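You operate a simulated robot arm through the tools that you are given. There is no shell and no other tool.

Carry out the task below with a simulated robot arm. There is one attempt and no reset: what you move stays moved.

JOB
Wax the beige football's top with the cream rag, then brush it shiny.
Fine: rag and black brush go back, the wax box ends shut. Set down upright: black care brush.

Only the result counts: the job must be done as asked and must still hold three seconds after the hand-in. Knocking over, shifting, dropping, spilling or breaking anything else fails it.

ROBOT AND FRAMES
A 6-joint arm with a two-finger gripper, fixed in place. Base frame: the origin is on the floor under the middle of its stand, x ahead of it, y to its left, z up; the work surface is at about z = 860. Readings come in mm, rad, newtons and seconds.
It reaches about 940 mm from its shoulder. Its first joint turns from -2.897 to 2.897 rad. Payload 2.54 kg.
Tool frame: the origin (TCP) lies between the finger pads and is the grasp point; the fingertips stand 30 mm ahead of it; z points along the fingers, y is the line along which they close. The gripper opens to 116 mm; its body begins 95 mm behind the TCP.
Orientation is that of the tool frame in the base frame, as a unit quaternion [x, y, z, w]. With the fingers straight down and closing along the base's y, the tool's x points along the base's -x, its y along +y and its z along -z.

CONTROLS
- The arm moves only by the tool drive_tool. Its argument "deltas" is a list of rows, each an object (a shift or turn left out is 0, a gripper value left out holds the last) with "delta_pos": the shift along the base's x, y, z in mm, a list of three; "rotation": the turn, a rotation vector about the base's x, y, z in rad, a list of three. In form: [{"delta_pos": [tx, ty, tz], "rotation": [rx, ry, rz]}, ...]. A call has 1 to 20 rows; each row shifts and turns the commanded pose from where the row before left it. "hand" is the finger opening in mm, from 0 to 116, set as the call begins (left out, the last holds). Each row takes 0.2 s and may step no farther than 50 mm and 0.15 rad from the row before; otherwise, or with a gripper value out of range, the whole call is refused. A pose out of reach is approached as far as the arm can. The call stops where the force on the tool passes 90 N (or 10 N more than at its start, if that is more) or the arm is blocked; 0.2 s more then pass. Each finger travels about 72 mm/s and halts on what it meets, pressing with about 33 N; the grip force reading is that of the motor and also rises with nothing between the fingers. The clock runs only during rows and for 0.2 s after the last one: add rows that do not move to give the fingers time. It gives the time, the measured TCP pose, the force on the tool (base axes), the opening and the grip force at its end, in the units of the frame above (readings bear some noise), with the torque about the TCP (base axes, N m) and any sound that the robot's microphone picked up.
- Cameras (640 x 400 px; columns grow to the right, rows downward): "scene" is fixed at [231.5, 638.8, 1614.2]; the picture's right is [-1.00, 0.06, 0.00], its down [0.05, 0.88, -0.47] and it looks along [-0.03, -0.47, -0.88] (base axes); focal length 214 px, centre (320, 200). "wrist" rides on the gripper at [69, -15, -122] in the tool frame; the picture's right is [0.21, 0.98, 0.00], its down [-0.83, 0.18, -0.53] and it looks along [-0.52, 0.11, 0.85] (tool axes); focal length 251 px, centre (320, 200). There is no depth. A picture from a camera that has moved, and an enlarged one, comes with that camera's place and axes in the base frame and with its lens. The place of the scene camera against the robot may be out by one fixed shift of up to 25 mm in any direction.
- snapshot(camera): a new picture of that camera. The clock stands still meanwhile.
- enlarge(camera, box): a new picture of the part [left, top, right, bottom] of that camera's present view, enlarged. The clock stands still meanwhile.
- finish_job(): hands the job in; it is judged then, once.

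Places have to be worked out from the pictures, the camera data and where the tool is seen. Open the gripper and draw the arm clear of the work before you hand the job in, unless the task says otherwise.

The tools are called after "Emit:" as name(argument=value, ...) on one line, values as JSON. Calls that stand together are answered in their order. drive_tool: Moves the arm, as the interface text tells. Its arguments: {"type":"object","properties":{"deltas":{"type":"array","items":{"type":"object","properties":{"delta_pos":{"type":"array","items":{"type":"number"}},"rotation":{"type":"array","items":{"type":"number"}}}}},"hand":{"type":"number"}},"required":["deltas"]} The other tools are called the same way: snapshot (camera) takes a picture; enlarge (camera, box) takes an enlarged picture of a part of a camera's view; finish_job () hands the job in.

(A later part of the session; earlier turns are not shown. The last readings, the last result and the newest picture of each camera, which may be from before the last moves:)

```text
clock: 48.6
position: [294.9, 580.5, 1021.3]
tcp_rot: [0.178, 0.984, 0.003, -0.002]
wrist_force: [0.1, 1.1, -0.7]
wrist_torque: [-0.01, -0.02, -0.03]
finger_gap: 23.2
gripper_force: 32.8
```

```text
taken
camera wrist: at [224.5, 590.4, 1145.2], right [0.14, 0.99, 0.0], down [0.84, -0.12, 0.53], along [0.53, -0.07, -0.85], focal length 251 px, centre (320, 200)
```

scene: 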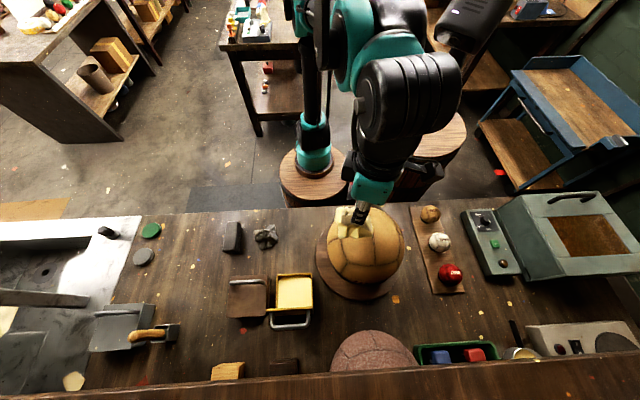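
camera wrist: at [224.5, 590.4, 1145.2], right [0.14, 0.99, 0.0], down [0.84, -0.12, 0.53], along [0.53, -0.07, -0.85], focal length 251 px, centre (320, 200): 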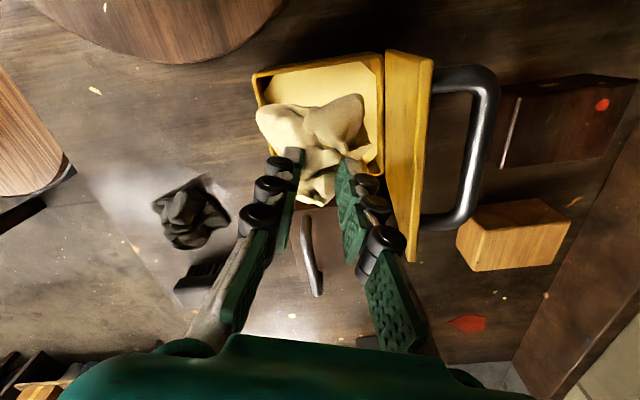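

The rag is positioned over the wax again. I lower to the previous dip depth, rub lightly and lift out.

Emit:
drive_tool(deltas=[{"delta_pos": [0, 1, -20]}, {"delta_pos": [0, 0, -20]}, {"delta_pos": [0, 0, -15]}, {"delta_pos": [0, 0, -8]}, {"delta_pos": [0, 0, -5]}, {"delta_pos": [-8, 0, 0]}, {"delta_pos": [0, 6, 0]}, {"delta_pos": [8, 0, 0]}, {"delta_pos": [5, -3, 0]}, {"delta_pos": [0, -8, 0]}, {"delta_pos": [-8, 0, 0]}, {"delta_pos": [3, 5, 0]}])

Emit:
enlarge(camera="wrist", box=[220, 20, 460, 260])

Emit:
drive_tool(deltas=[{"delta_pos": [0, 0, 15]}, {"delta_pos": [0, 0, 30]}, {"delta_pos": [0, 0, 45]}, {"delta_pos": [0, 0, 45]}, {"delta_pos": [0, -5, 45]}, {"delta_pos": [0, -5, 45]}, {"delta_pos": [0, -5, 30]}, {"delta_pos": [0, 0, 0]}])

Emit:
enlarge(camera="wrist", box=[230, 80, 400, 220])

```text
clock: 51.2
position: [295.1, 582.2, 954.8]
tcp_rot: [0.177, 0.984, 0.002, -0.002]
wrist_force: [0.4, 0.3, -0.8]
wrist_torque: [0.0, 0.0, -0.01]
finger_gap: 22.8
gripper_force: 33.4
```

```text
1.67 times, centred on (340, 140) of wrist
camera zoom: at [224.3, 592.6, 1077.6], right [0.14, 0.99, 0.0], down [0.84, -0.12, 0.53], along [0.53, -0.07, -0.85], focal length 419 px, centre (287, 300)
```

zoom: 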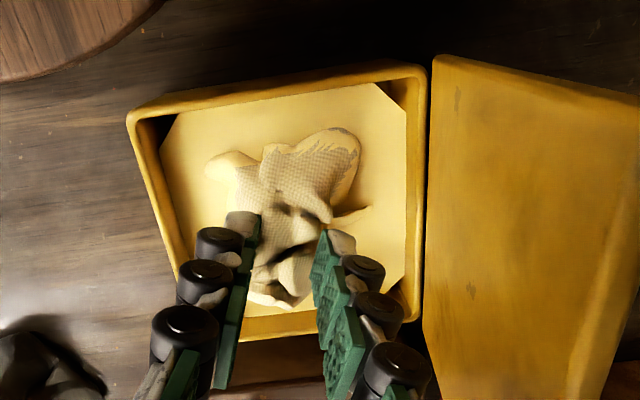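

```text
clock: 53.0
position: [294.6, 566.5, 1210.1]
tcp_rot: [0.178, 0.984, 0.002, -0.001]
wrist_force: [0.1, 0.2, -0.7]
wrist_torque: [0.0, 0.02, 0.01]
finger_gap: 22.8
gripper_force: 32.8
```

```text
2.86 times, centred on (315, 150) of wrist
camera zoom: at [223.8, 577.0, 1332.1], right [0.14, 0.99, 0.0], down [0.84, -0.12, 0.53], along [0.53, -0.07, -0.85], focal length 718 px, centre (334, 343)
```

zoom: 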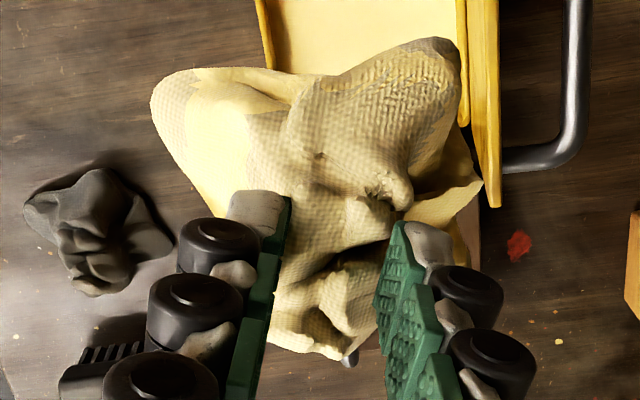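

The rag is loaded again. I carry it back over the ball at a safe height and descend to just above the apex.

Emit:
drive_tool(deltas=[{"delta_pos": [-10, -5, 40]}, {"delta_pos": [-42, -17, 5]}, {"delta_pos": [-42, -17, 0]}, {"delta_pos": [-42, -17, 0]}, {"delta_pos": [-42, -18, 0]}, {"delta_pos": [-42, -17.5, 0]}, {"delta_pos": [0, 0, -30]}, {"delta_pos": [0, 0, -22]}, {"delta_pos": [0, 0, 0]}])

```text
clock: 55.0
position: [74.1, 475.9, 1203.9]
tcp_rot: [0.178, 0.984, 0.002, -0.002]
wrist_force: [0.1, -0.9, -0.3]
wrist_torque: [0.02, -0.03, 0.0]
finger_gap: 22.6
gripper_force: 32.6
```

At z≈1204 just above the apex with no contact. I lower in small steps until light contact.

Emit:
drive_tool(deltas=[{"delta_pos": [0, 0, -4]}, {"delta_pos": [0, 0, -3]}, {"delta_pos": [0, 0, -1.5]}, {"delta_pos": [0, 0, 0]}])

Emit:
drive_tool(deltas=[{"delta_pos": [0, 0, -0.8]}, {"delta_pos": [0, 0, 0]}])

Emit:
drive_tool(deltas=[{"delta_pos": [0, 0, -0.7]}, {"delta_pos": [0, 0, 0]}])

```text
clock: 56.0
position: [73.9, 476.7, 1195.9]
tcp_rot: [0.177, 0.984, 0.003, -0.002]
wrist_force: [-0.2, -0.4, -0.8]
wrist_torque: [0.0, 0.0, 0.0]
finger_gap: 22.6
gripper_force: 33.0
```

```text
clock: 56.6
position: [73.9, 475.8, 1194.2]
tcp_rot: [0.178, 0.984, 0.001, -0.001]
wrist_force: [-0.6, -0.6, -0.7]
wrist_torque: [0.04, -0.02, 0.01]
finger_gap: 22.6
gripper_force: 33.3
```

```text
clock: 57.2
position: [74.2, 476.0, 1192.9]
tcp_rot: [0.179, 0.984, 0.002, -0.001]
wrist_force: [-0.5, 0.2, -0.5]
wrist_torque: [0.01, -0.01, -0.03]
finger_gap: 22.6
gripper_force: 33.3
```

Still free at z≈1193. I continue in sub-millimetre steps.

Emit:
drive_tool(deltas=[{"delta_pos": [0, 0, -0.7]}, {"delta_pos": [0, 0, 0]}])

Emit:
drive_tool(deltas=[{"delta_pos": [0, 0, -0.7]}, {"delta_pos": [0, 0, 0]}])

Emit:
drive_tool(deltas=[{"delta_pos": [0, 0, -0.7]}, {"delta_pos": [0, 0, 0]}])

```text
clock: 57.8
position: [74.8, 475.0, 1193.8]
tcp_rot: [0.177, 0.984, 0.002, -0.001]
wrist_force: [0.6, 2.7, 11.2]
wrist_torque: [0.12, 0.0, -0.03]
finger_gap: 22.5
gripper_force: 33.1
```

```text
clock: 58.4
position: [74.5, 476.1, 1193.5]
tcp_rot: [0.178, 0.984, 0.001, -0.001]
wrist_force: [0.0, 6.8, 33.5]
wrist_torque: [0.3, -0.06, 0.06]
finger_gap: 22.3
gripper_force: 32.7
```

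```text
clock: 59.0
position: [74.7, 474.7, 1192.8]
tcp_rot: [0.178, 0.984, 0.003, -0.001]
wrist_force: [-1.3, 11.4, 65.2]
wrist_torque: [0.58, -0.08, 0.08]
finger_gap: 22.5
gripper_force: 32.9
```

Contact is established (65 N). I ease off a little and slide in −x in small steps while watching the force.

Emit:
drive_tool(deltas=[{"delta_pos": [0, 0, 1.0]}, {"delta_pos": [-4, 0, 0.3]}, {"delta_pos": [-4, 0, 0.3]}, {"delta_pos": [0, 0, 0]}])

Emit:
drive_tool(deltas=[{"delta_pos": [-4, 0, 0.3]}, {"delta_pos": [-4, 0, 0.3]}, {"delta_pos": [0, 0, 0]}])

```text
clock: 60.0
position: [68.5, 474.0, 1194.2]
tcp_rot: [0.178, 0.984, 0.001, -0.001]
wrist_force: [16.3, 2.2, 49.1]
wrist_torque: [-0.03, -1.58, 0.04]
finger_gap: 22.7
gripper_force: 32.7
```

```text
clock: 60.8
position: [59.3, 474.0, 1195.2]
tcp_rot: [0.178, 0.984, 0.002, -0.001]
wrist_force: [15.4, -0.3, 59.0]
wrist_torque: [-0.15, -1.4, 0.04]
finger_gap: 23.0
gripper_force: 33.0
```

Sliding works with a slight upward slope. I continue to about −30 mm, raising a bit more per step.

Emit:
drive_tool(deltas=[{"delta_pos": [-4, 0, 0.7]}, {"delta_pos": [-4, 0, 0.4]}, {"delta_pos": [-4, 0, 0.4]}, {"delta_pos": [-4, 0, 0.3]}, {"delta_pos": [0, 0, 0]}])

```text
clock: 62.0
position: [43.4, 474.7, 1196.5]
tcp_rot: [0.178, 0.984, 0.002, -0.002]
wrist_force: [11.5, -0.4, 60.9]
wrist_torque: [-0.18, -1.34, 0.05]
finger_gap: 23.2
gripper_force: 32.7
```

I stroke back toward +x through the apex, following the same profile slightly lighter.

Emit:
drive_tool(deltas=[{"delta_pos": [0, 0, 0.7]}, {"delta_pos": [5, 0, -0.5]}, {"delta_pos": [5, 0, -0.6]}, {"delta_pos": [6, 0, -0.7]}, {"delta_pos": [5, 0, -0.4]}, {"delta_pos": [5, 0, -0.4]}, {"delta_pos": [6, 0, -0.4]}, {"delta_pos": [0, 0, 0]}])

Emit:
drive_tool(deltas=[{"delta_pos": [5, 0, -0.4]}, {"delta_pos": [5, 0, -0.4]}, {"delta_pos": [0, 0, 0]}])

```text
clock: 63.8
position: [74.7, 474.8, 1193.4]
tcp_rot: [0.178, 0.984, 0.002, -0.001]
wrist_force: [-0.7, 1.1, 1.3]
wrist_torque: [0.02, 0.06, -0.03]
finger_gap: 23.6
gripper_force: 32.9
```

```text
clock: 64.6
position: [83.3, 475.1, 1193.8]
tcp_rot: [0.177, 0.984, 0.001, -0.001]
wrist_force: [-12.8, 3.9, 39.8]
wrist_torque: [0.24, 0.82, -0.04]
finger_gap: 23.4
gripper_force: 33.0
```

Force is moderate at +10 mm. I continue toward +x with level steps.

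Emit:
drive_tool(deltas=[{"delta_pos": [5, 0, 0.4]}, {"delta_pos": [5, 0, 0]}, {"delta_pos": [5, 0, 0]}, {"delta_pos": [0, 0, 0]}])

Emit:
drive_tool(deltas=[{"delta_pos": [4, 0, 0]}, {"delta_pos": [4, 0, 0]}, {"delta_pos": [0, 0, 0]}])

```text
clock: 65.6
position: [98.0, 474.8, 1194.5]
tcp_rot: [0.178, 0.984, 0.003, -0.001]
wrist_force: [-17.0, 8.3, 65.0]
wrist_torque: [0.55, 1.36, -0.07]
finger_gap: 24.5
gripper_force: 33.3
```

```text
clock: 66.4
position: [107.2, 474.4, 1194.4]
tcp_rot: [0.177, 0.984, 0.003, 0.0]
wrist_force: [-17.5, 8.2, 75.3]
wrist_torque: [0.5, 1.57, -0.07]
finger_gap: 24.5
gripper_force: 33.2
```

I lift slightly, return over the apex, and do the y-direction strokes.

Emit:
drive_tool(deltas=[{"delta_pos": [0, 0, 2.5]}, {"delta_pos": [-11, 0, 0]}, {"delta_pos": [-11, 0, 0]}, {"delta_pos": [-11, 0, 0]}, {"delta_pos": [0, 0, -2.0]}, {"delta_pos": [0, 0, -0.6]}, {"delta_pos": [0, 0, 0]}])

Emit:
drive_tool(deltas=[{"delta_pos": [0, 4, 0]}, {"delta_pos": [0, 4, 0]}, {"delta_pos": [0, 0, 0]}])

```text
clock: 68.0
position: [74.8, 475.7, 1192.2]
tcp_rot: [0.178, 0.984, 0.002, -0.002]
wrist_force: [-0.3, 0.4, -1.1]
wrist_torque: [-0.01, -0.02, 0.04]
finger_gap: 24.7
gripper_force: 33.1
```

```text
clock: 68.8
position: [74.6, 484.0, 1192.6]
tcp_rot: [0.178, 0.984, 0.002, -0.001]
wrist_force: [0.4, 0.1, -0.9]
wrist_torque: [0.02, 0.01, -0.01]
finger_gap: 24.7
gripper_force: 33.0
```

No contact here; the rag has shifted slightly in the grip. I lower a little at a time at this y offset.

Emit:
drive_tool(deltas=[{"delta_pos": [0, 0, -1]}, {"delta_pos": [0, 0, -0.5]}, {"delta_pos": [0, 0, 0]}])

Emit:
drive_tool(deltas=[{"delta_pos": [0, 0, -1]}, {"delta_pos": [0, 0, 0]}])

```text
clock: 69.6
position: [74.9, 484.1, 1191.6]
tcp_rot: [0.178, 0.984, 0.002, -0.001]
wrist_force: [-0.1, 0.5, -0.2]
wrist_torque: [0.0, -0.01, -0.01]
finger_gap: 25.0
gripper_force: 33.0
```

```text
clock: 70.2
position: [73.5, 483.6, 1189.7]
tcp_rot: [0.178, 0.984, 0.002, -0.002]
wrist_force: [-1.1, 2.9, 22.6]
wrist_torque: [0.07, -0.09, 0.01]
finger_gap: 24.4
gripper_force: 33.0
```

Light contact (23 N). I slide along +y in small level steps.

Emit:
drive_tool(deltas=[{"delta_pos": [0, 4, -0.2]}, {"delta_pos": [0, 4, -0.2]}, {"delta_pos": [0, 4, -0.2]}, {"delta_pos": [0, 0, 0]}])

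Emit:
drive_tool(deltas=[{"delta_pos": [0, 4, -0.3]}, {"delta_pos": [0, 4, -0.3]}, {"delta_pos": [0, 0, 0]}])

```text
clock: 71.2
position: [74.4, 493.9, 1191.5]
tcp_rot: [0.177, 0.984, 0.002, -0.002]
wrist_force: [2.0, -17.2, 55.3]
wrist_torque: [-1.62, -0.73, -0.18]
finger_gap: 24.9
gripper_force: 33.2
```

```text
clock: 72.0
position: [73.2, 501.5, 1190.1]
tcp_rot: [0.178, 0.984, 0.003, -0.001]
wrist_force: [2.1, -17.0, 63.5]
wrist_torque: [-1.77, -0.85, -0.18]
finger_gap: 25.1
gripper_force: 33.3
```

Now I stroke back toward −y across the apex.

Emit:
drive_tool(deltas=[{"delta_pos": [0, -2, 0.9]}, {"delta_pos": [0, -6, 0.3]}, {"delta_pos": [0, -6, 0.3]}, {"delta_pos": [0, -5, 0.2]}, {"delta_pos": [0, -5, 0]}, {"delta_pos": [0, -5, 0]}, {"delta_pos": [0, 0, 0]}])

Emit:
drive_tool(deltas=[{"delta_pos": [0, -5, 0]}, {"delta_pos": [0, 0, 0]}])

```text
clock: 73.6
position: [74.5, 474.4, 1192.4]
tcp_rot: [0.178, 0.984, 0.003, -0.001]
wrist_force: [-0.8, 27.2, 82.1]
wrist_torque: [1.29, -0.47, 0.2]
finger_gap: 25.4
gripper_force: 32.4
```

```text
clock: 74.0
position: [74.2, 471.6, 1192.6]
tcp_rot: [0.176, 0.984, 0.004, -0.001]
wrist_force: [-0.7, 8.3, 21.7]
wrist_torque: [0.38, -0.08, 0.05]
finger_gap: 25.6
gripper_force: 33.2
stopped in row 1: the force on the tool passed its limit at 98 N (the readings are from after the stop); the commanded pose is now the measured one
```

The surface rises relative to the rag toward −y; I continue with small upward steps.

Emit:
drive_tool(deltas=[{"delta_pos": [0, -4, 0.7]}, {"delta_pos": [0, -4, 0.6]}, {"delta_pos": [0, 0, 0]}])

Emit:
drive_tool(deltas=[{"delta_pos": [0, -4, 0.6]}, {"delta_pos": [0, -4, 0.6]}, {"delta_pos": [0, 0, 0]}])

```text
clock: 74.8
position: [74.6, 464.1, 1194.2]
tcp_rot: [0.177, 0.984, 0.004, -0.002]
wrist_force: [-1.5, 20.7, 66.0]
wrist_torque: [1.14, -0.23, 0.12]
finger_gap: 25.6
gripper_force: 32.7
```

```text
clock: 75.6
position: [75.0, 454.7, 1195.0]
tcp_rot: [0.177, 0.984, 0.003, -0.001]
wrist_force: [-2.1, 20.3, 79.8]
wrist_torque: [1.15, -0.07, 0.14]
finger_gap: 26.3
gripper_force: 33.0
```

That covers −y too. I lift off and inspect the ball and rag.

Emit:
drive_tool(deltas=[{"delta_pos": [0, 0, 5]}, {"delta_pos": [0, 0, 30]}, {"delta_pos": [20, -35, 25]}, {"delta_pos": [10, -45, 0]}, {"delta_pos": [5, -35, 0]}, {"delta_pos": [0, 0, 0]}])

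Emit:
snapshot(camera="wrist")

Emit:
enlarge(camera="wrist", box=[370, 0, 580, 180])

Emit:
enlarge(camera="scene", box=[300, 180, 440, 310])

Emit:
enlarge(camera="wrist", box=[230, 80, 400, 220])

```text
clock: 77.0
position: [108.5, 340.8, 1255.4]
tcp_rot: [0.178, 0.984, 0.003, -0.002]
wrist_force: [0.0, 0.5, -1.0]
wrist_torque: [-0.01, -0.01, -0.01]
finger_gap: 26.0
gripper_force: 33.2
```

```text
taken
camera wrist: at [38.1, 350.8, 1376.8], right [0.14, 0.99, 0.01], down [0.84, -0.12, 0.53], along [0.53, -0.07, -0.85], focal length 251 px, centre (320, 200)
```

wrist: 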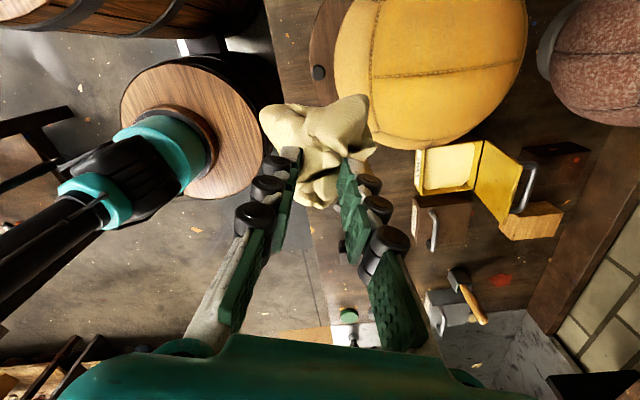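

```text
2.22 times, centred on (475, 90) of wrist
camera zoom: at [38.1, 350.8, 1376.8], right [0.14, 0.99, 0.01], down [0.84, -0.12, 0.53], along [0.53, -0.07, -0.85], focal length 559 px, centre (-24, 444)
```

zoom: 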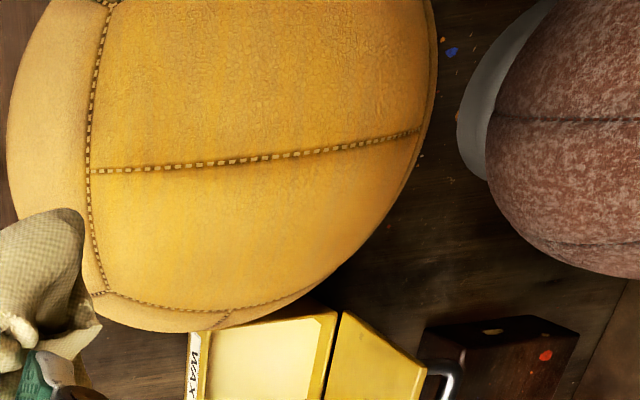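

```text
3.08 times, centred on (370, 245) of scene
camera zoom: at [231.5, 638.8, 1614.2], right [-1.0, 0.06, 0.0], down [0.05, 0.88, -0.47], along [-0.03, -0.47, -0.88], focal length 660 px, centre (166, 62)
```

zoom: 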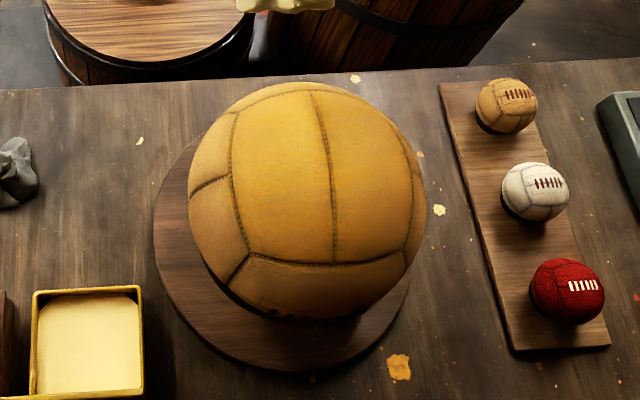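

```text
2.86 times, centred on (315, 150) of wrist
camera zoom: at [38.1, 350.8, 1376.8], right [0.14, 0.99, 0.01], down [0.84, -0.12, 0.53], along [0.53, -0.07, -0.85], focal length 718 px, centre (334, 343)
```

zoom: 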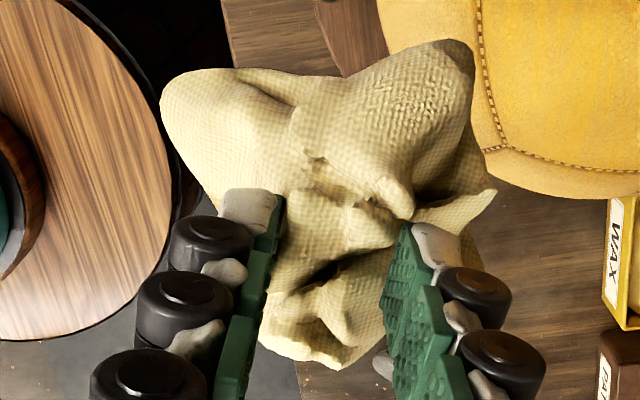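

The rag is clean again and the tint did not change much, so the top is fully waxed. I now carry the rag back to its original spot at (300, 386), restoring its original yaw.

Emit:
drive_tool(deltas=[{"delta_pos": [32, 7, 0], "rotation": [0, 0, 0.072]}, {"delta_pos": [32, 7, 0], "rotation": [0, 0, 0.072]}, {"delta_pos": [32, 7, -10], "rotation": [0, 0, 0.072]}, {"delta_pos": [32, 7, -30], "rotation": [0, 0, 0.072]}, {"delta_pos": [32, 7, -35], "rotation": [0, 0, 0.072]}, {"delta_pos": [31.5, 7, -35], "rotation": [0, 0, 0.072]}, {"delta_pos": [0, 0, -45]}, {"delta_pos": [0, 0, -45]}, {"delta_pos": [0, 0, -45]}, {"delta_pos": [0, 0, -40]}, {"delta_pos": [0, 0, 0]}])

Emit:
snapshot(camera="wrist")

Emit:
enlarge(camera="scene", box=[220, 205, 320, 275])

```text
clock: 79.4
position: [301.5, 383.0, 969.4]
tcp_rot: [-0.037, 0.999, 0.002, -0.002]
wrist_force: [-0.1, 0.3, -1.5]
wrist_torque: [0.0, 0.0, 0.01]
finger_gap: 25.4
gripper_force: 33.0
```

```text
taken
camera wrist: at [233.6, 362.9, 1092.2], right [-0.29, 0.96, 0.01], down [0.81, 0.24, 0.53], along [0.51, 0.16, -0.85], focal length 251 px, centre (320, 200)
```

wrist: 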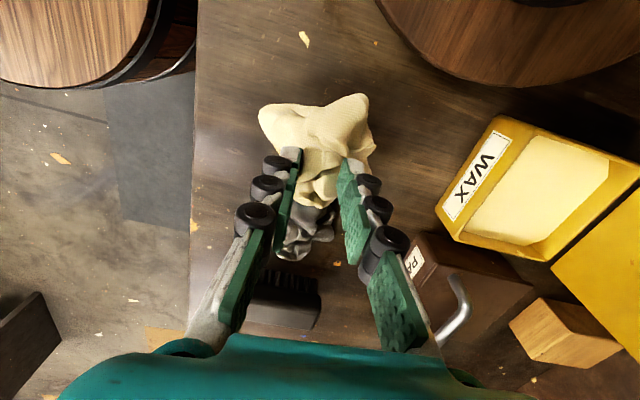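

```text
5.71 times, centred on (270, 240) of scene
camera zoom: at [231.5, 638.8, 1614.2], right [-1.0, 0.06, 0.0], down [0.05, 0.88, -0.47], along [-0.03, -0.47, -0.88], focal length 1226 px, centre (606, -29)
```

zoom: 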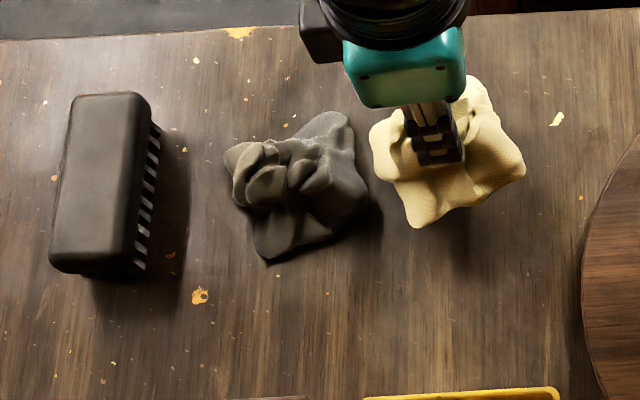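

The rag's outline matches its original pose, about 48 mm above the table. I lower it and watch for contact.

Emit:
drive_tool(deltas=[{"delta_pos": [0, 0, -20]}, {"delta_pos": [0, 0, -15]}, {"delta_pos": [0, 0, -6]}, {"delta_pos": [0, 0, 0]}])

Emit:
drive_tool(deltas=[{"delta_pos": [0, 0, -2.5]}, {"delta_pos": [0, 0, 0]}])

Emit:
drive_tool(deltas=[{"delta_pos": [0, 0, -2]}, {"delta_pos": [0, 0, 0]}])

```text
clock: 80.4
position: [300.3, 385.3, 930.2]
tcp_rot: [-0.038, 0.999, 0.003, -0.002]
wrist_force: [-0.3, 22.3, 54.8]
wrist_torque: [0.76, -0.3, 0.15]
finger_gap: 26.2
gripper_force: 33.3
```

```text
clock: 80.7
position: [300.7, 384.1, 930.1]
tcp_rot: [-0.039, 0.999, 0.005, -0.002]
wrist_force: [-6.1, -0.8, 26.9]
wrist_torque: [-0.02, 0.16, 0.06]
finger_gap: 26.1
gripper_force: 32.5
stopped in row 1: the force on the tool passed its limit at 101 N (the readings are from after the stop); the commanded pose is now the measured one
```

```text
clock: 81.3
position: [300.3, 385.4, 929.8]
tcp_rot: [-0.039, 0.999, 0.003, -0.002]
wrist_force: [-5.0, -9.3, 35.9]
wrist_torque: [-0.37, 0.16, 0.06]
finger_gap: 26.3
gripper_force: 32.8
stopped in row 2: the force on the tool passed its limit at 94 N (the readings are from after the stop); the commanded pose is now the measured one
```

The rag is on the table (contact at TCP z≈930). I relieve the pressure and open the fingers.

Emit:
drive_tool(deltas=[{"delta_pos": [0, 0, 0.5]}, {"delta_pos": [0, 0, 0]}, {"delta_pos": [0, 0, 0]}, {"delta_pos": [0, 0, 0]}], hand=70)

Emit:
snapshot(camera="wrist")

Emit:
enlarge(camera="scene", box=[220, 205, 320, 275])

```text
clock: 82.3
position: [301.1, 385.4, 928.5]
tcp_rot: [-0.039, 0.999, 0.004, -0.002]
wrist_force: [0.8, -0.2, -0.3]
wrist_torque: [-0.02, -0.01, 0.02]
finger_gap: 69.7
gripper_force: 0.0
```

```text
taken
camera wrist: at [233.3, 365.6, 1051.6], right [-0.29, 0.96, 0.01], down [0.81, 0.24, 0.53], along [0.51, 0.16, -0.85], focal length 251 px, centre (320, 200)
```

wrist: 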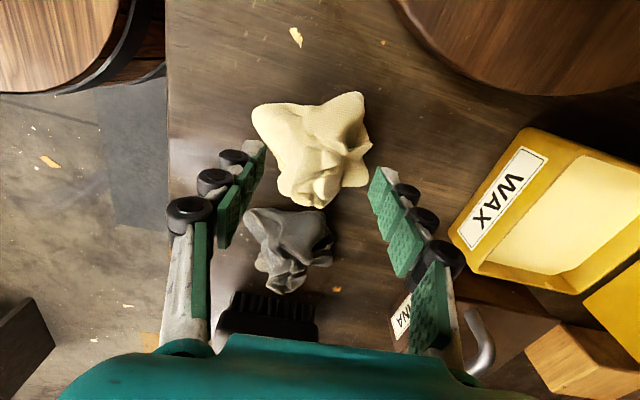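

```text
5.71 times, centred on (270, 240) of scene
camera zoom: at [231.5, 638.8, 1614.2], right [-1.0, 0.06, 0.0], down [0.05, 0.88, -0.47], along [-0.03, -0.47, -0.88], focal length 1226 px, centre (606, -29)
```

zoom: 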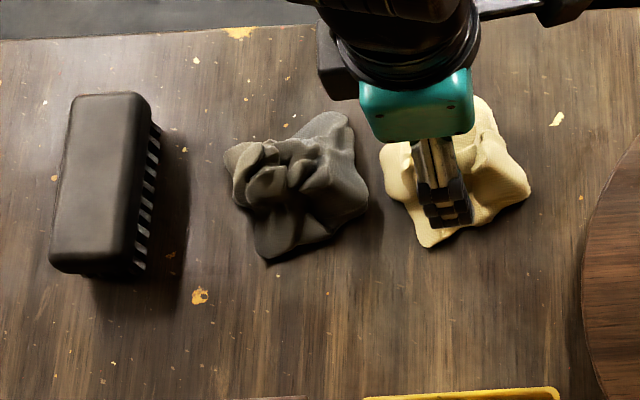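

The rag is back within a few millimetres of its original spot and pose. Next I'll close the wax box by re-gripping its handle the way I left it: I rise and move to the same place above the open handle.

Emit:
drive_tool(deltas=[{"delta_pos": [0, 0, 30]}, {"delta_pos": [0, 0, 45]}, {"delta_pos": [0, 0, 45]}, {"delta_pos": [0, 0, 45]}, {"delta_pos": [-1, 40, 0], "rotation": [0, 0, -0.039]}, {"delta_pos": [-1, 40, 0], "rotation": [0, 0, -0.039]}, {"delta_pos": [-1, 40, 0]}, {"delta_pos": [-1, 40, 0]}, {"delta_pos": [-1, 40, 0]}, {"delta_pos": [-1, 40, 0]}, {"delta_pos": [0, 43, 0]}, {"delta_pos": [0, 0, -4]}, {"delta_pos": [0, 0, 0]}], hand=22)

Emit:
snapshot(camera="wrist")

Emit:
snapshot(camera="scene")

```text
clock: 85.1
position: [294.4, 670.6, 1089.9]
tcp_rot: [0.001, 1.0, 0.003, -0.002]
wrist_force: [0.3, -0.1, -0.5]
wrist_torque: [-0.01, 0.0, -0.01]
finger_gap: 21.8
gripper_force: 0.0
```

```text
taken
camera wrist: at [226.3, 653.7, 1212.3], right [-0.21, 0.98, 0.01], down [0.83, 0.18, 0.53], along [0.52, 0.12, -0.85], focal length 251 px, centre (320, 200)
```

wrist: 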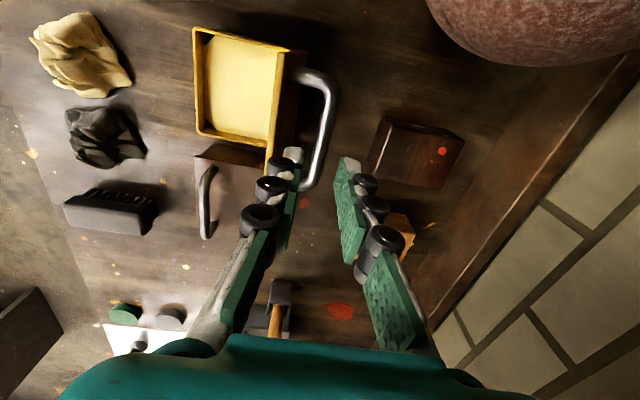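

```text
taken
```

scene: 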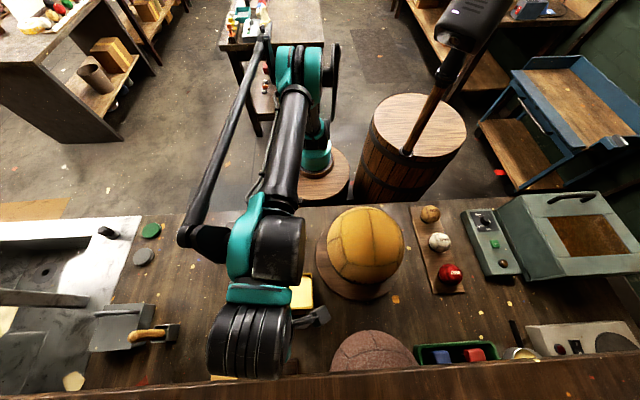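

The handle is where I left it. I descend to straddle the bar, watching the force.

Emit:
drive_tool(deltas=[{"delta_pos": [0, 2, -30]}, {"delta_pos": [0, 0, -20]}, {"delta_pos": [0, 0, -15]}, {"delta_pos": [0, 0, 0]}])

Emit:
snapshot(camera="wrist")

```text
clock: 86.1
position: [294.8, 671.1, 1024.9]
tcp_rot: [0.001, 1.0, 0.003, -0.003]
wrist_force: [-0.5, 0.1, -0.6]
wrist_torque: [0.0, -0.04, 0.01]
finger_gap: 22.0
gripper_force: 0.1
```

```text
taken
camera wrist: at [226.2, 655.7, 1147.9], right [-0.21, 0.98, 0.01], down [0.83, 0.18, 0.53], along [0.52, 0.12, -0.85], focal length 251 px, centre (320, 200)
```

wrist: 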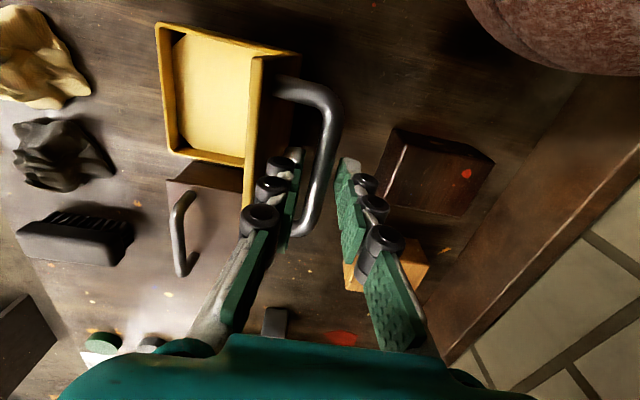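

The bar sits between the fingers. I lower the last 16 mm and close on it.

Emit:
drive_tool(deltas=[{"delta_pos": [0, 0, -8]}, {"delta_pos": [0, 0, -8]}, {"delta_pos": [0, 0, 0]}])

Emit:
drive_tool(deltas=[{"delta_pos": [0, 0, 0]}, {"delta_pos": [0, 0, 0]}], hand=5)

Emit:
snapshot(camera="wrist")

```text
clock: 86.9
position: [294.2, 670.8, 1010.4]
tcp_rot: [0.001, 1.0, 0.004, -0.001]
wrist_force: [0.2, -0.5, 0.6]
wrist_torque: [0.0, -0.04, -0.03]
finger_gap: 22.1
gripper_force: 0.1
```

```text
clock: 87.5
position: [295.0, 671.6, 1009.8]
tcp_rot: [0.0, 1.0, 0.004, -0.001]
wrist_force: [-0.7, -1.1, -2.5]
wrist_torque: [0.0, 0.02, -0.61]
finger_gap: 9.0
gripper_force: 36.5
```

```text
taken
camera wrist: at [225.7, 655.9, 1131.8], right [-0.21, 0.98, 0.01], down [0.83, 0.18, 0.53], along [0.52, 0.12, -0.85], focal length 251 px, centre (320, 200)
```

wrist: 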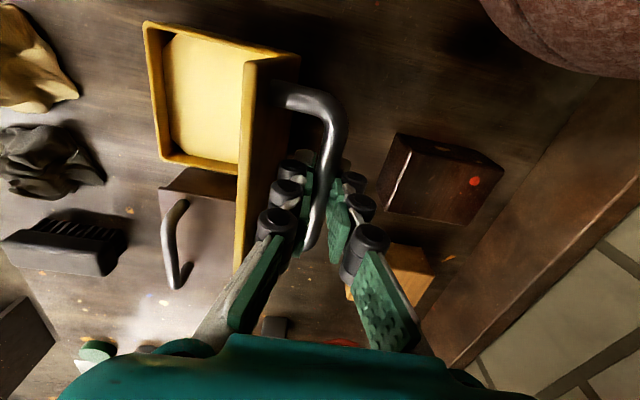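

Gripped. I reverse the arc to swing the lid down, first part.

Emit:
drive_tool(deltas=[{"delta_pos": [0, -5.7, 1.6]}, {"delta_pos": [0, -5.7, 1.6]}, {"delta_pos": [0, -5.8, 0.9]}, {"delta_pos": [0, -5.9, 0.8]}, {"delta_pos": [0, -5.9, 0.2]}, {"delta_pos": [0, -6.0, 0.1]}, {"delta_pos": [0, 0, 0]}])

Emit:
drive_tool(deltas=[{"delta_pos": [0, -5.9, -0.4]}, {"delta_pos": [0, -5.9, -0.7]}, {"delta_pos": [0, -5.8, -1.2]}, {"delta_pos": [0, -5.8, -1.4]}, {"delta_pos": [0, 0, 0]}])

Emit:
snapshot(camera="wrist")

```text
clock: 89.1
position: [294.4, 636.8, 1013.7]
tcp_rot: [0.002, 1.0, 0.004, -0.001]
wrist_force: [-4.6, 1.0, -30.2]
wrist_torque: [0.02, 0.06, -0.41]
finger_gap: 8.9
gripper_force: 36.7
```

```text
clock: 90.3
position: [294.4, 613.7, 1009.8]
tcp_rot: [0.0, 1.0, 0.004, -0.001]
wrist_force: [-3.6, 13.5, -41.7]
wrist_torque: [0.12, -0.02, -0.27]
finger_gap: 8.8
gripper_force: 36.2
```

```text
taken
camera wrist: at [225.9, 598.7, 1132.1], right [-0.21, 0.98, 0.01], down [0.83, 0.18, 0.53], along [0.52, 0.12, -0.85], focal length 251 px, centre (320, 200)
```

wrist: 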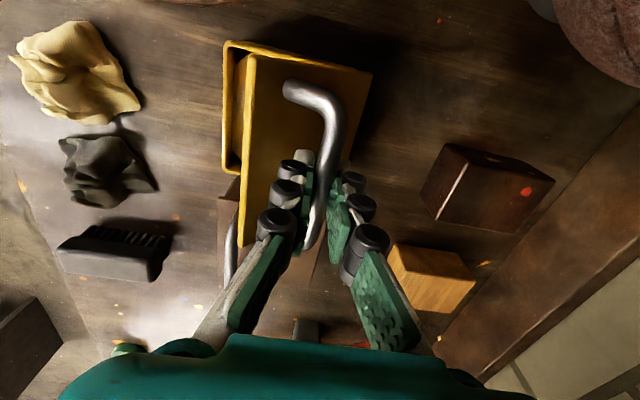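

The lid is swinging down well; a radial pull tells me to run slightly lower. I continue with a small correction.

Emit:
drive_tool(deltas=[{"delta_pos": [0, -5.3, -2.6]}, {"delta_pos": [0, -5.5, -2.6]}, {"delta_pos": [0, -5.3, -2.6]}, {"delta_pos": [0, -5.2, -2.8]}, {"delta_pos": [0, 0, 0]}])

Emit:
drive_tool(deltas=[{"delta_pos": [0, -4.9, -3.2]}, {"delta_pos": [0, -4.9, -3.4]}, {"delta_pos": [0, -4.6, -3.8]}, {"delta_pos": [0, -4.5, -3.9]}, {"delta_pos": [0, 0, 0]}])

Emit:
snapshot(camera="wrist")

```text
clock: 91.5
position: [295.0, 592.6, 999.0]
tcp_rot: [0.001, 1.0, 0.003, -0.001]
wrist_force: [-0.2, 15.4, -24.3]
wrist_torque: [0.11, 0.01, -0.19]
finger_gap: 9.2
gripper_force: 36.0
```

```text
clock: 92.7
position: [295.2, 574.1, 985.4]
tcp_rot: [0.001, 1.0, 0.004, -0.001]
wrist_force: [1.9, 19.7, -20.0]
wrist_torque: [0.03, 0.04, -0.14]
finger_gap: 8.7
gripper_force: 36.1
```

```text
taken
camera wrist: at [225.9, 558.4, 1107.4], right [-0.21, 0.98, 0.01], down [0.83, 0.18, 0.53], along [0.52, 0.12, -0.85], focal length 251 px, centre (320, 200)
```

wrist: 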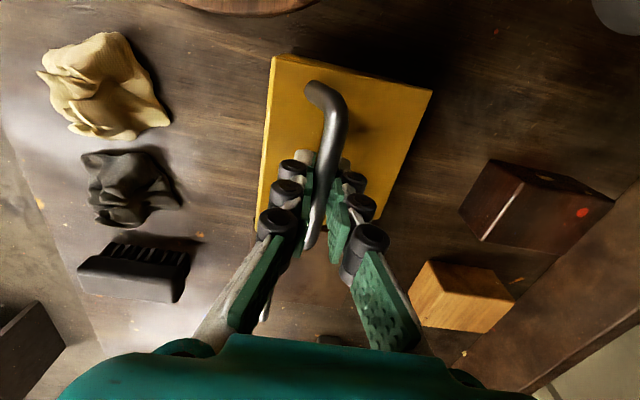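

Nearly closed. I finish the arc down to the original handle position.

Emit:
drive_tool(deltas=[{"delta_pos": [0, -3.4, -4.7]}, {"delta_pos": [0, -4, -4.6]}, {"delta_pos": [0, -3.4, -4.8]}, {"delta_pos": [0, -3.2, -4.8]}, {"delta_pos": [0, -2.9, -5.1]}, {"delta_pos": [0, -2.7, -5.2]}, {"delta_pos": [0, 0, 0]}])

Emit:
snapshot(camera="wrist")

```text
clock: 94.3
position: [294.4, 553.2, 956.3]
tcp_rot: [0.001, 1.0, 0.003, -0.002]
wrist_force: [0.5, 19.6, -10.4]
wrist_torque: [0.04, 0.08, 0.07]
finger_gap: 8.4
gripper_force: 35.9
```

```text
taken
camera wrist: at [225.8, 538.3, 1078.3], right [-0.21, 0.98, 0.01], down [0.83, 0.18, 0.53], along [0.52, 0.12, -0.85], focal length 251 px, centre (320, 200)
```

wrist: 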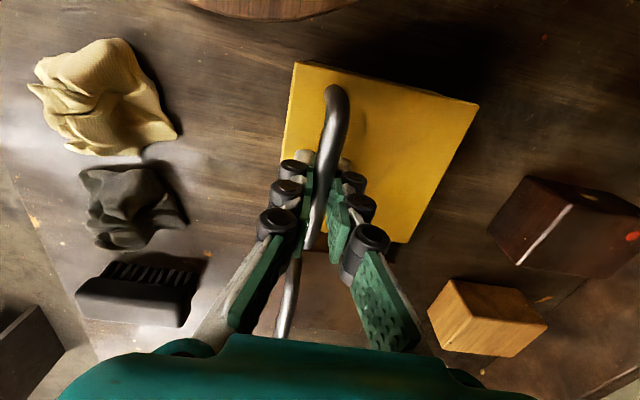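

The lid looks down. I push slightly further to confirm it is seated.

Emit:
drive_tool(deltas=[{"delta_pos": [0, 0.7, -1.5]}, {"delta_pos": [0, 0, 0]}])

Emit:
drive_tool(deltas=[{"delta_pos": [0, 0.3, -1.5]}, {"delta_pos": [0, 0, 0]}])

```text
clock: 94.9
position: [294.5, 553.3, 956.0]
tcp_rot: [0.001, 1.0, 0.004, -0.002]
wrist_force: [-3.0, 6.1, -5.3]
wrist_torque: [-0.01, 0.17, 0.09]
finger_gap: 8.7
gripper_force: 36.7
```

```text
clock: 95.5
position: [295.0, 552.1, 952.4]
tcp_rot: [0.001, 1.0, 0.004, -0.001]
wrist_force: [-3.4, -8.6, 1.4]
wrist_torque: [-0.07, 0.19, 0.05]
finger_gap: 8.5
gripper_force: 36.9
```

No seating resistance yet; I continue down in small steps.

Emit:
drive_tool(deltas=[{"delta_pos": [0, -0.5, -1.2]}, {"delta_pos": [0, 0, 0]}])

Emit:
drive_tool(deltas=[{"delta_pos": [0, -0.3, -1.0]}, {"delta_pos": [0, 0, 0]}])

```text
clock: 96.1
position: [294.9, 552.5, 951.2]
tcp_rot: [0.002, 1.0, 0.003, -0.002]
wrist_force: [-3.8, -15.1, 4.9]
wrist_torque: [-0.06, 0.21, 0.05]
finger_gap: 8.5
gripper_force: 36.5
```

```text
clock: 96.7
position: [294.9, 552.0, 952.1]
tcp_rot: [0.002, 1.0, 0.003, -0.003]
wrist_force: [-4.2, -19.6, 8.5]
wrist_torque: [0.01, 0.06, 0.05]
finger_gap: 8.8
gripper_force: 36.7
```

I take a close look at the lid's seating.

Emit:
enlarge(camera="wrist", box=[260, 40, 500, 260])

Emit:
enlarge(camera="scene", box=[220, 250, 330, 335])

```text
1.82 times, centred on (380, 150) of wrist
camera zoom: at [225.7, 536.9, 1074.3], right [-0.21, 0.98, 0.01], down [0.83, 0.18, 0.53], along [0.52, 0.12, -0.85], focal length 457 px, centre (211, 291)
```

zoom: 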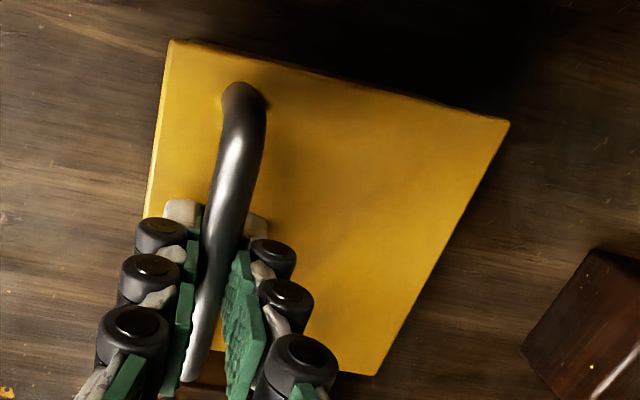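

```text
4.71 times, centred on (275, 292) of scene
camera zoom: at [231.5, 638.8, 1614.2], right [-1.0, 0.06, 0.0], down [0.05, 0.88, -0.47], along [-0.03, -0.47, -0.88], focal length 1009 px, centre (532, -235)
```

zoom: 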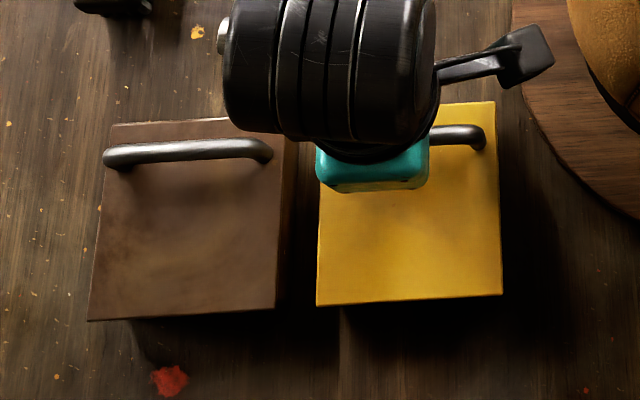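

The lid appears shut. I release the handle, rise, and check the lid from above.

Emit:
drive_tool(deltas=[{"delta_pos": [0, 0, 0]}, {"delta_pos": [0, 0, 0]}, {"delta_pos": [0, 0, 0]}], hand=45)

Emit:
drive_tool(deltas=[{"delta_pos": [0, 0, 15]}, {"delta_pos": [0, 0, 30]}, {"delta_pos": [0, 0, 40]}, {"delta_pos": [-20, -45, 0]}, {"delta_pos": [-20, -45, 0]}, {"delta_pos": [-20, -45, 0]}, {"delta_pos": [0, 0, 0]}])

Emit:
snapshot(camera="wrist")

Emit:
enlarge(camera="scene", box=[200, 200, 330, 330])

```text
clock: 97.5
position: [294.6, 553.5, 951.0]
tcp_rot: [0.001, 1.0, 0.004, -0.002]
wrist_force: [0.3, 0.6, 0.2]
wrist_torque: [-0.03, 0.02, 0.01]
finger_gap: 44.8
gripper_force: 0.0
```

```text
clock: 99.1
position: [234.6, 417.5, 1036.5]
tcp_rot: [0.001, 1.0, 0.003, -0.002]
wrist_force: [0.1, 0.1, 0.1]
wrist_torque: [-0.01, 0.02, 0.02]
finger_gap: 45.4
gripper_force: 0.0
```

```text
taken
camera wrist: at [165.8, 402.3, 1159.5], right [-0.21, 0.98, 0.01], down [0.83, 0.18, 0.53], along [0.52, 0.12, -0.85], focal length 251 px, centre (320, 200)
```

wrist: 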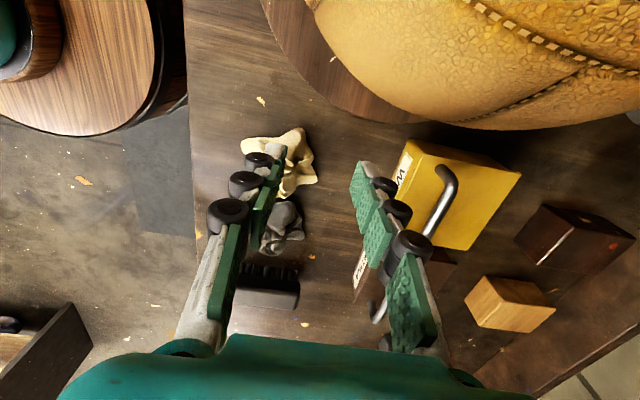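

```text
3.08 times, centred on (265, 265) of scene
camera zoom: at [231.5, 638.8, 1614.2], right [-1.0, 0.06, 0.0], down [0.05, 0.88, -0.47], along [-0.03, -0.47, -0.88], focal length 660 px, centre (489, 0)
```

zoom: 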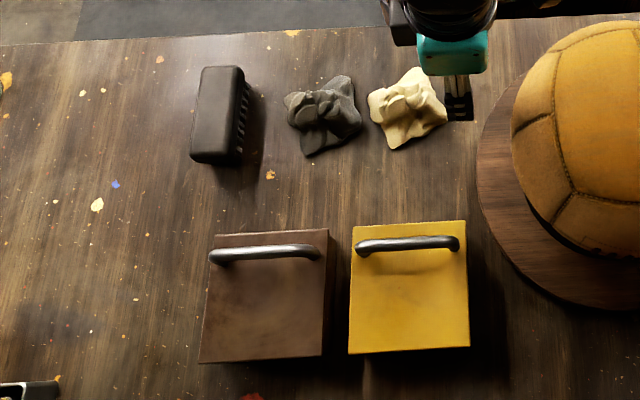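

The box looks shut. I go to my earlier viewpoint (same pose as before opening) to compare the lid seating precisely, which also gives the yaw needed for the brush.

Emit:
drive_tool(deltas=[{"delta_pos": [8.4, -5, 20], "rotation": [0, 0, 0.14]}, {"delta_pos": [8.4, -5, 20], "rotation": [0, 0, 0.14]}, {"delta_pos": [8.4, -5, 20], "rotation": [0, 0, 0.14]}, {"delta_pos": [8.4, -5, 20], "rotation": [0, 0, 0.14]}, {"delta_pos": [8.4, -5, 20], "rotation": [0, 0, 0.14]}, {"delta_pos": [8.4, -5, 20], "rotation": [0, 0, 0.14]}, {"delta_pos": [8.4, -5, 20], "rotation": [0, 0, 0.14]}, {"delta_pos": [8.4, -5, 20], "rotation": [0, 0, 0.14]}, {"delta_pos": [8.4, -5, 20], "rotation": [0, 0, 0.14]}, {"delta_pos": [8.4, -5, 20], "rotation": [0, 0, 0.14]}, {"delta_pos": [8.6, -6, 19], "rotation": [0, 0, 0.14]}, {"delta_pos": [0, 0, 0]}], hand=116)

Emit:
enlarge(camera="wrist", box=[210, 140, 360, 235])

Emit:
enlarge(camera="wrist", box=[180, 35, 370, 155])

Emit:
snapshot(camera="wrist")

```text
clock: 101.7
position: [327.5, 361.4, 1255.8]
tcp_rot: [-0.696, 0.718, 0.001, -0.003]
wrist_force: [-0.4, 0.3, -0.7]
wrist_torque: [0.0, 0.01, 0.0]
finger_gap: 116.1
gripper_force: 0.1
```

```text
4.21 times, centred on (285, 188) of wrist
camera zoom: at [340.8, 293.5, 1378.5], right [-0.98, -0.18, 0.01], down [-0.15, 0.83, 0.53], along [-0.1, 0.52, -0.85], focal length 1059 px, centre (467, 253)
```

zoom: 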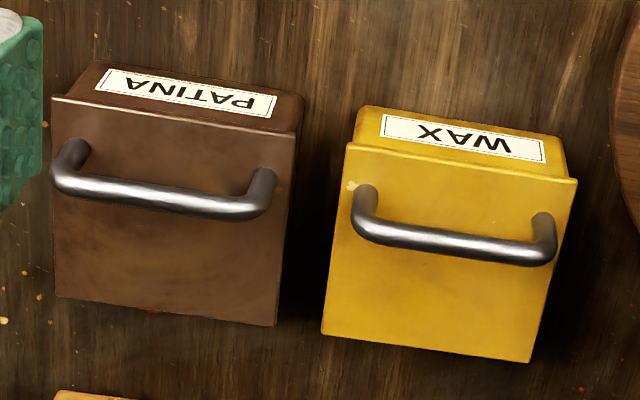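

```text
3.33 times, centred on (275, 95) of wrist
camera zoom: at [340.8, 293.5, 1378.5], right [-0.98, -0.18, 0.01], down [-0.15, 0.83, 0.53], along [-0.1, 0.52, -0.85], focal length 838 px, centre (470, 550)
```

zoom: 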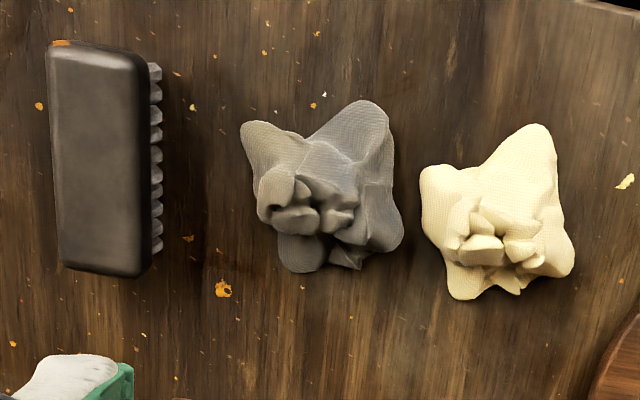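

```text
taken
camera wrist: at [340.8, 293.5, 1378.5], right [-0.98, -0.18, 0.01], down [-0.15, 0.83, 0.53], along [-0.1, 0.52, -0.85], focal length 251 px, centre (320, 200)
```

wrist: 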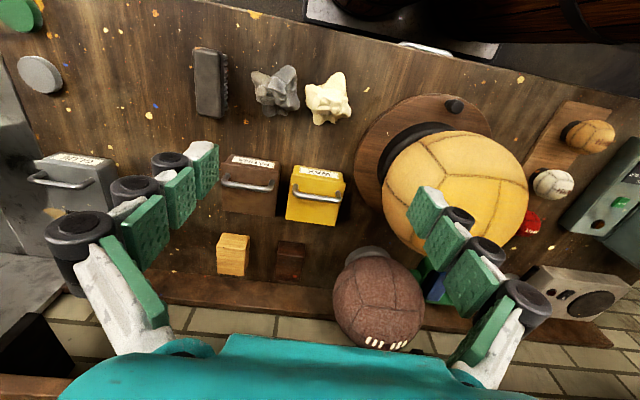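

The wax box is fully shut (identical to the initial view), and both rags are in place. Now I move above the black brush for a close look, keeping the yaw that closes along x.

Emit:
drive_tool(deltas=[{"delta_pos": [36.9, 4.7, -28], "rotation": [0, 0, 0.03]}, {"delta_pos": [36.9, 4.7, -28]}, {"delta_pos": [36.9, 4.7, -28]}, {"delta_pos": [36.9, 4.7, -28]}, {"delta_pos": [36.9, 4.7, -28]}, {"delta_pos": [0, 0, -45]}, {"delta_pos": [0, 0, -20]}, {"delta_pos": [0, 0, 0]}], hand=100)

Emit:
snapshot(camera="wrist")

Emit:
enlarge(camera="wrist", box=[240, 40, 400, 190])

Emit:
enlarge(camera="scene", box=[190, 190, 300, 270])

```text
clock: 103.5
position: [512.2, 384.8, 1049.7]
tcp_rot: [-0.706, 0.709, 0.001, -0.004]
wrist_force: [-0.9, -0.4, -0.5]
wrist_torque: [0.01, 0.02, 0.01]
finger_gap: 100.0
gripper_force: 0.0
```

```text
taken
camera wrist: at [527.4, 317.4, 1172.1], right [-0.98, -0.21, 0.01], down [-0.17, 0.83, 0.53], along [-0.12, 0.52, -0.85], focal length 251 px, centre (320, 200)
```

wrist: 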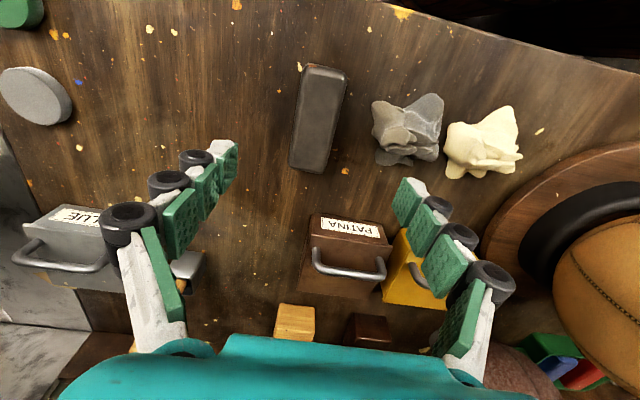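

```text
2.67 times, centred on (320, 115) of wrist
camera zoom: at [527.4, 317.4, 1172.1], right [-0.98, -0.21, 0.01], down [-0.17, 0.83, 0.53], along [-0.12, 0.52, -0.85], focal length 670 px, centre (320, 427)
```

zoom: 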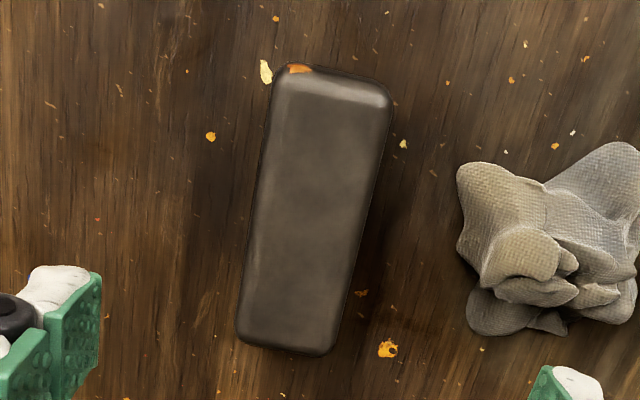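

```text
5.00 times, centred on (245, 230) of scene
camera zoom: at [231.5, 638.8, 1614.2], right [-1.0, 0.06, 0.0], down [0.05, 0.88, -0.47], along [-0.03, -0.47, -0.88], focal length 1072 px, centre (695, 50)
```

zoom: 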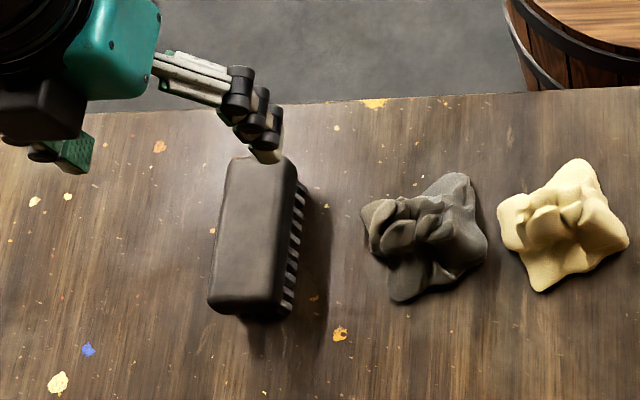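

The brush stands upright at about (518.5, 391.5), 40 mm wide (x) and 110 mm long (y). I align above it, narrow the opening to avoid the grey rag, and descend partway to check.

Emit:
drive_tool(deltas=[{"delta_pos": [6.3, 6.7, -20]}, {"delta_pos": [0, 0, -35]}, {"delta_pos": [0, 0, -35]}, {"delta_pos": [0, 0, 0]}], hand=66)

Emit:
snapshot(camera="wrist")

Emit:
enlarge(camera="scene", box=[190, 190, 300, 270])

```text
clock: 104.5
position: [518.6, 392.4, 960.0]
tcp_rot: [-0.706, 0.708, 0.001, -0.004]
wrist_force: [-0.1, -0.2, -0.9]
wrist_torque: [-0.01, -0.01, 0.01]
finger_gap: 65.9
gripper_force: 0.0
```

```text
taken
camera wrist: at [533.8, 324.4, 1082.5], right [-0.98, -0.21, 0.01], down [-0.17, 0.83, 0.53], along [-0.12, 0.52, -0.85], focal length 251 px, centre (320, 200)
```

wrist: 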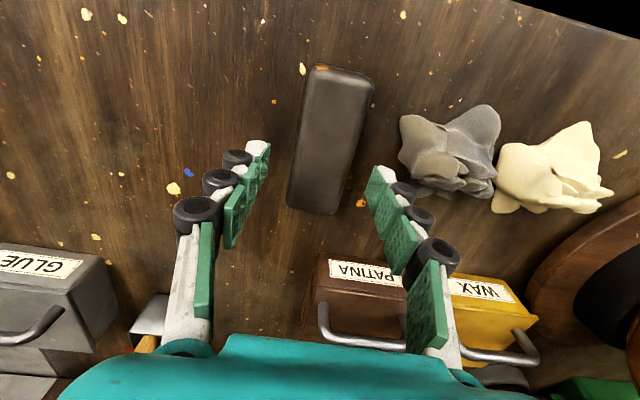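

```text
5.00 times, centred on (245, 230) of scene
camera zoom: at [231.5, 638.8, 1614.2], right [-1.0, 0.06, 0.0], down [0.05, 0.88, -0.47], along [-0.03, -0.47, -0.88], focal length 1072 px, centre (695, 50)
```

zoom: 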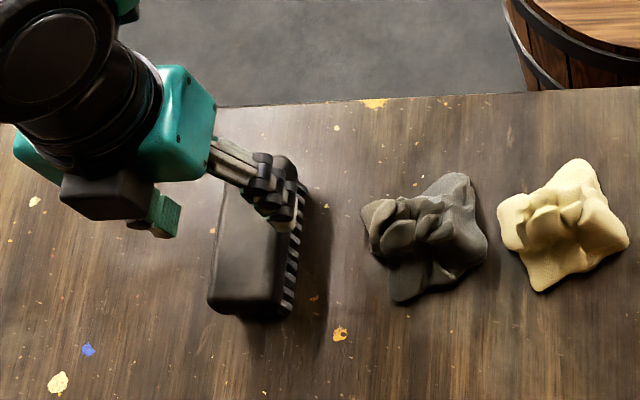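

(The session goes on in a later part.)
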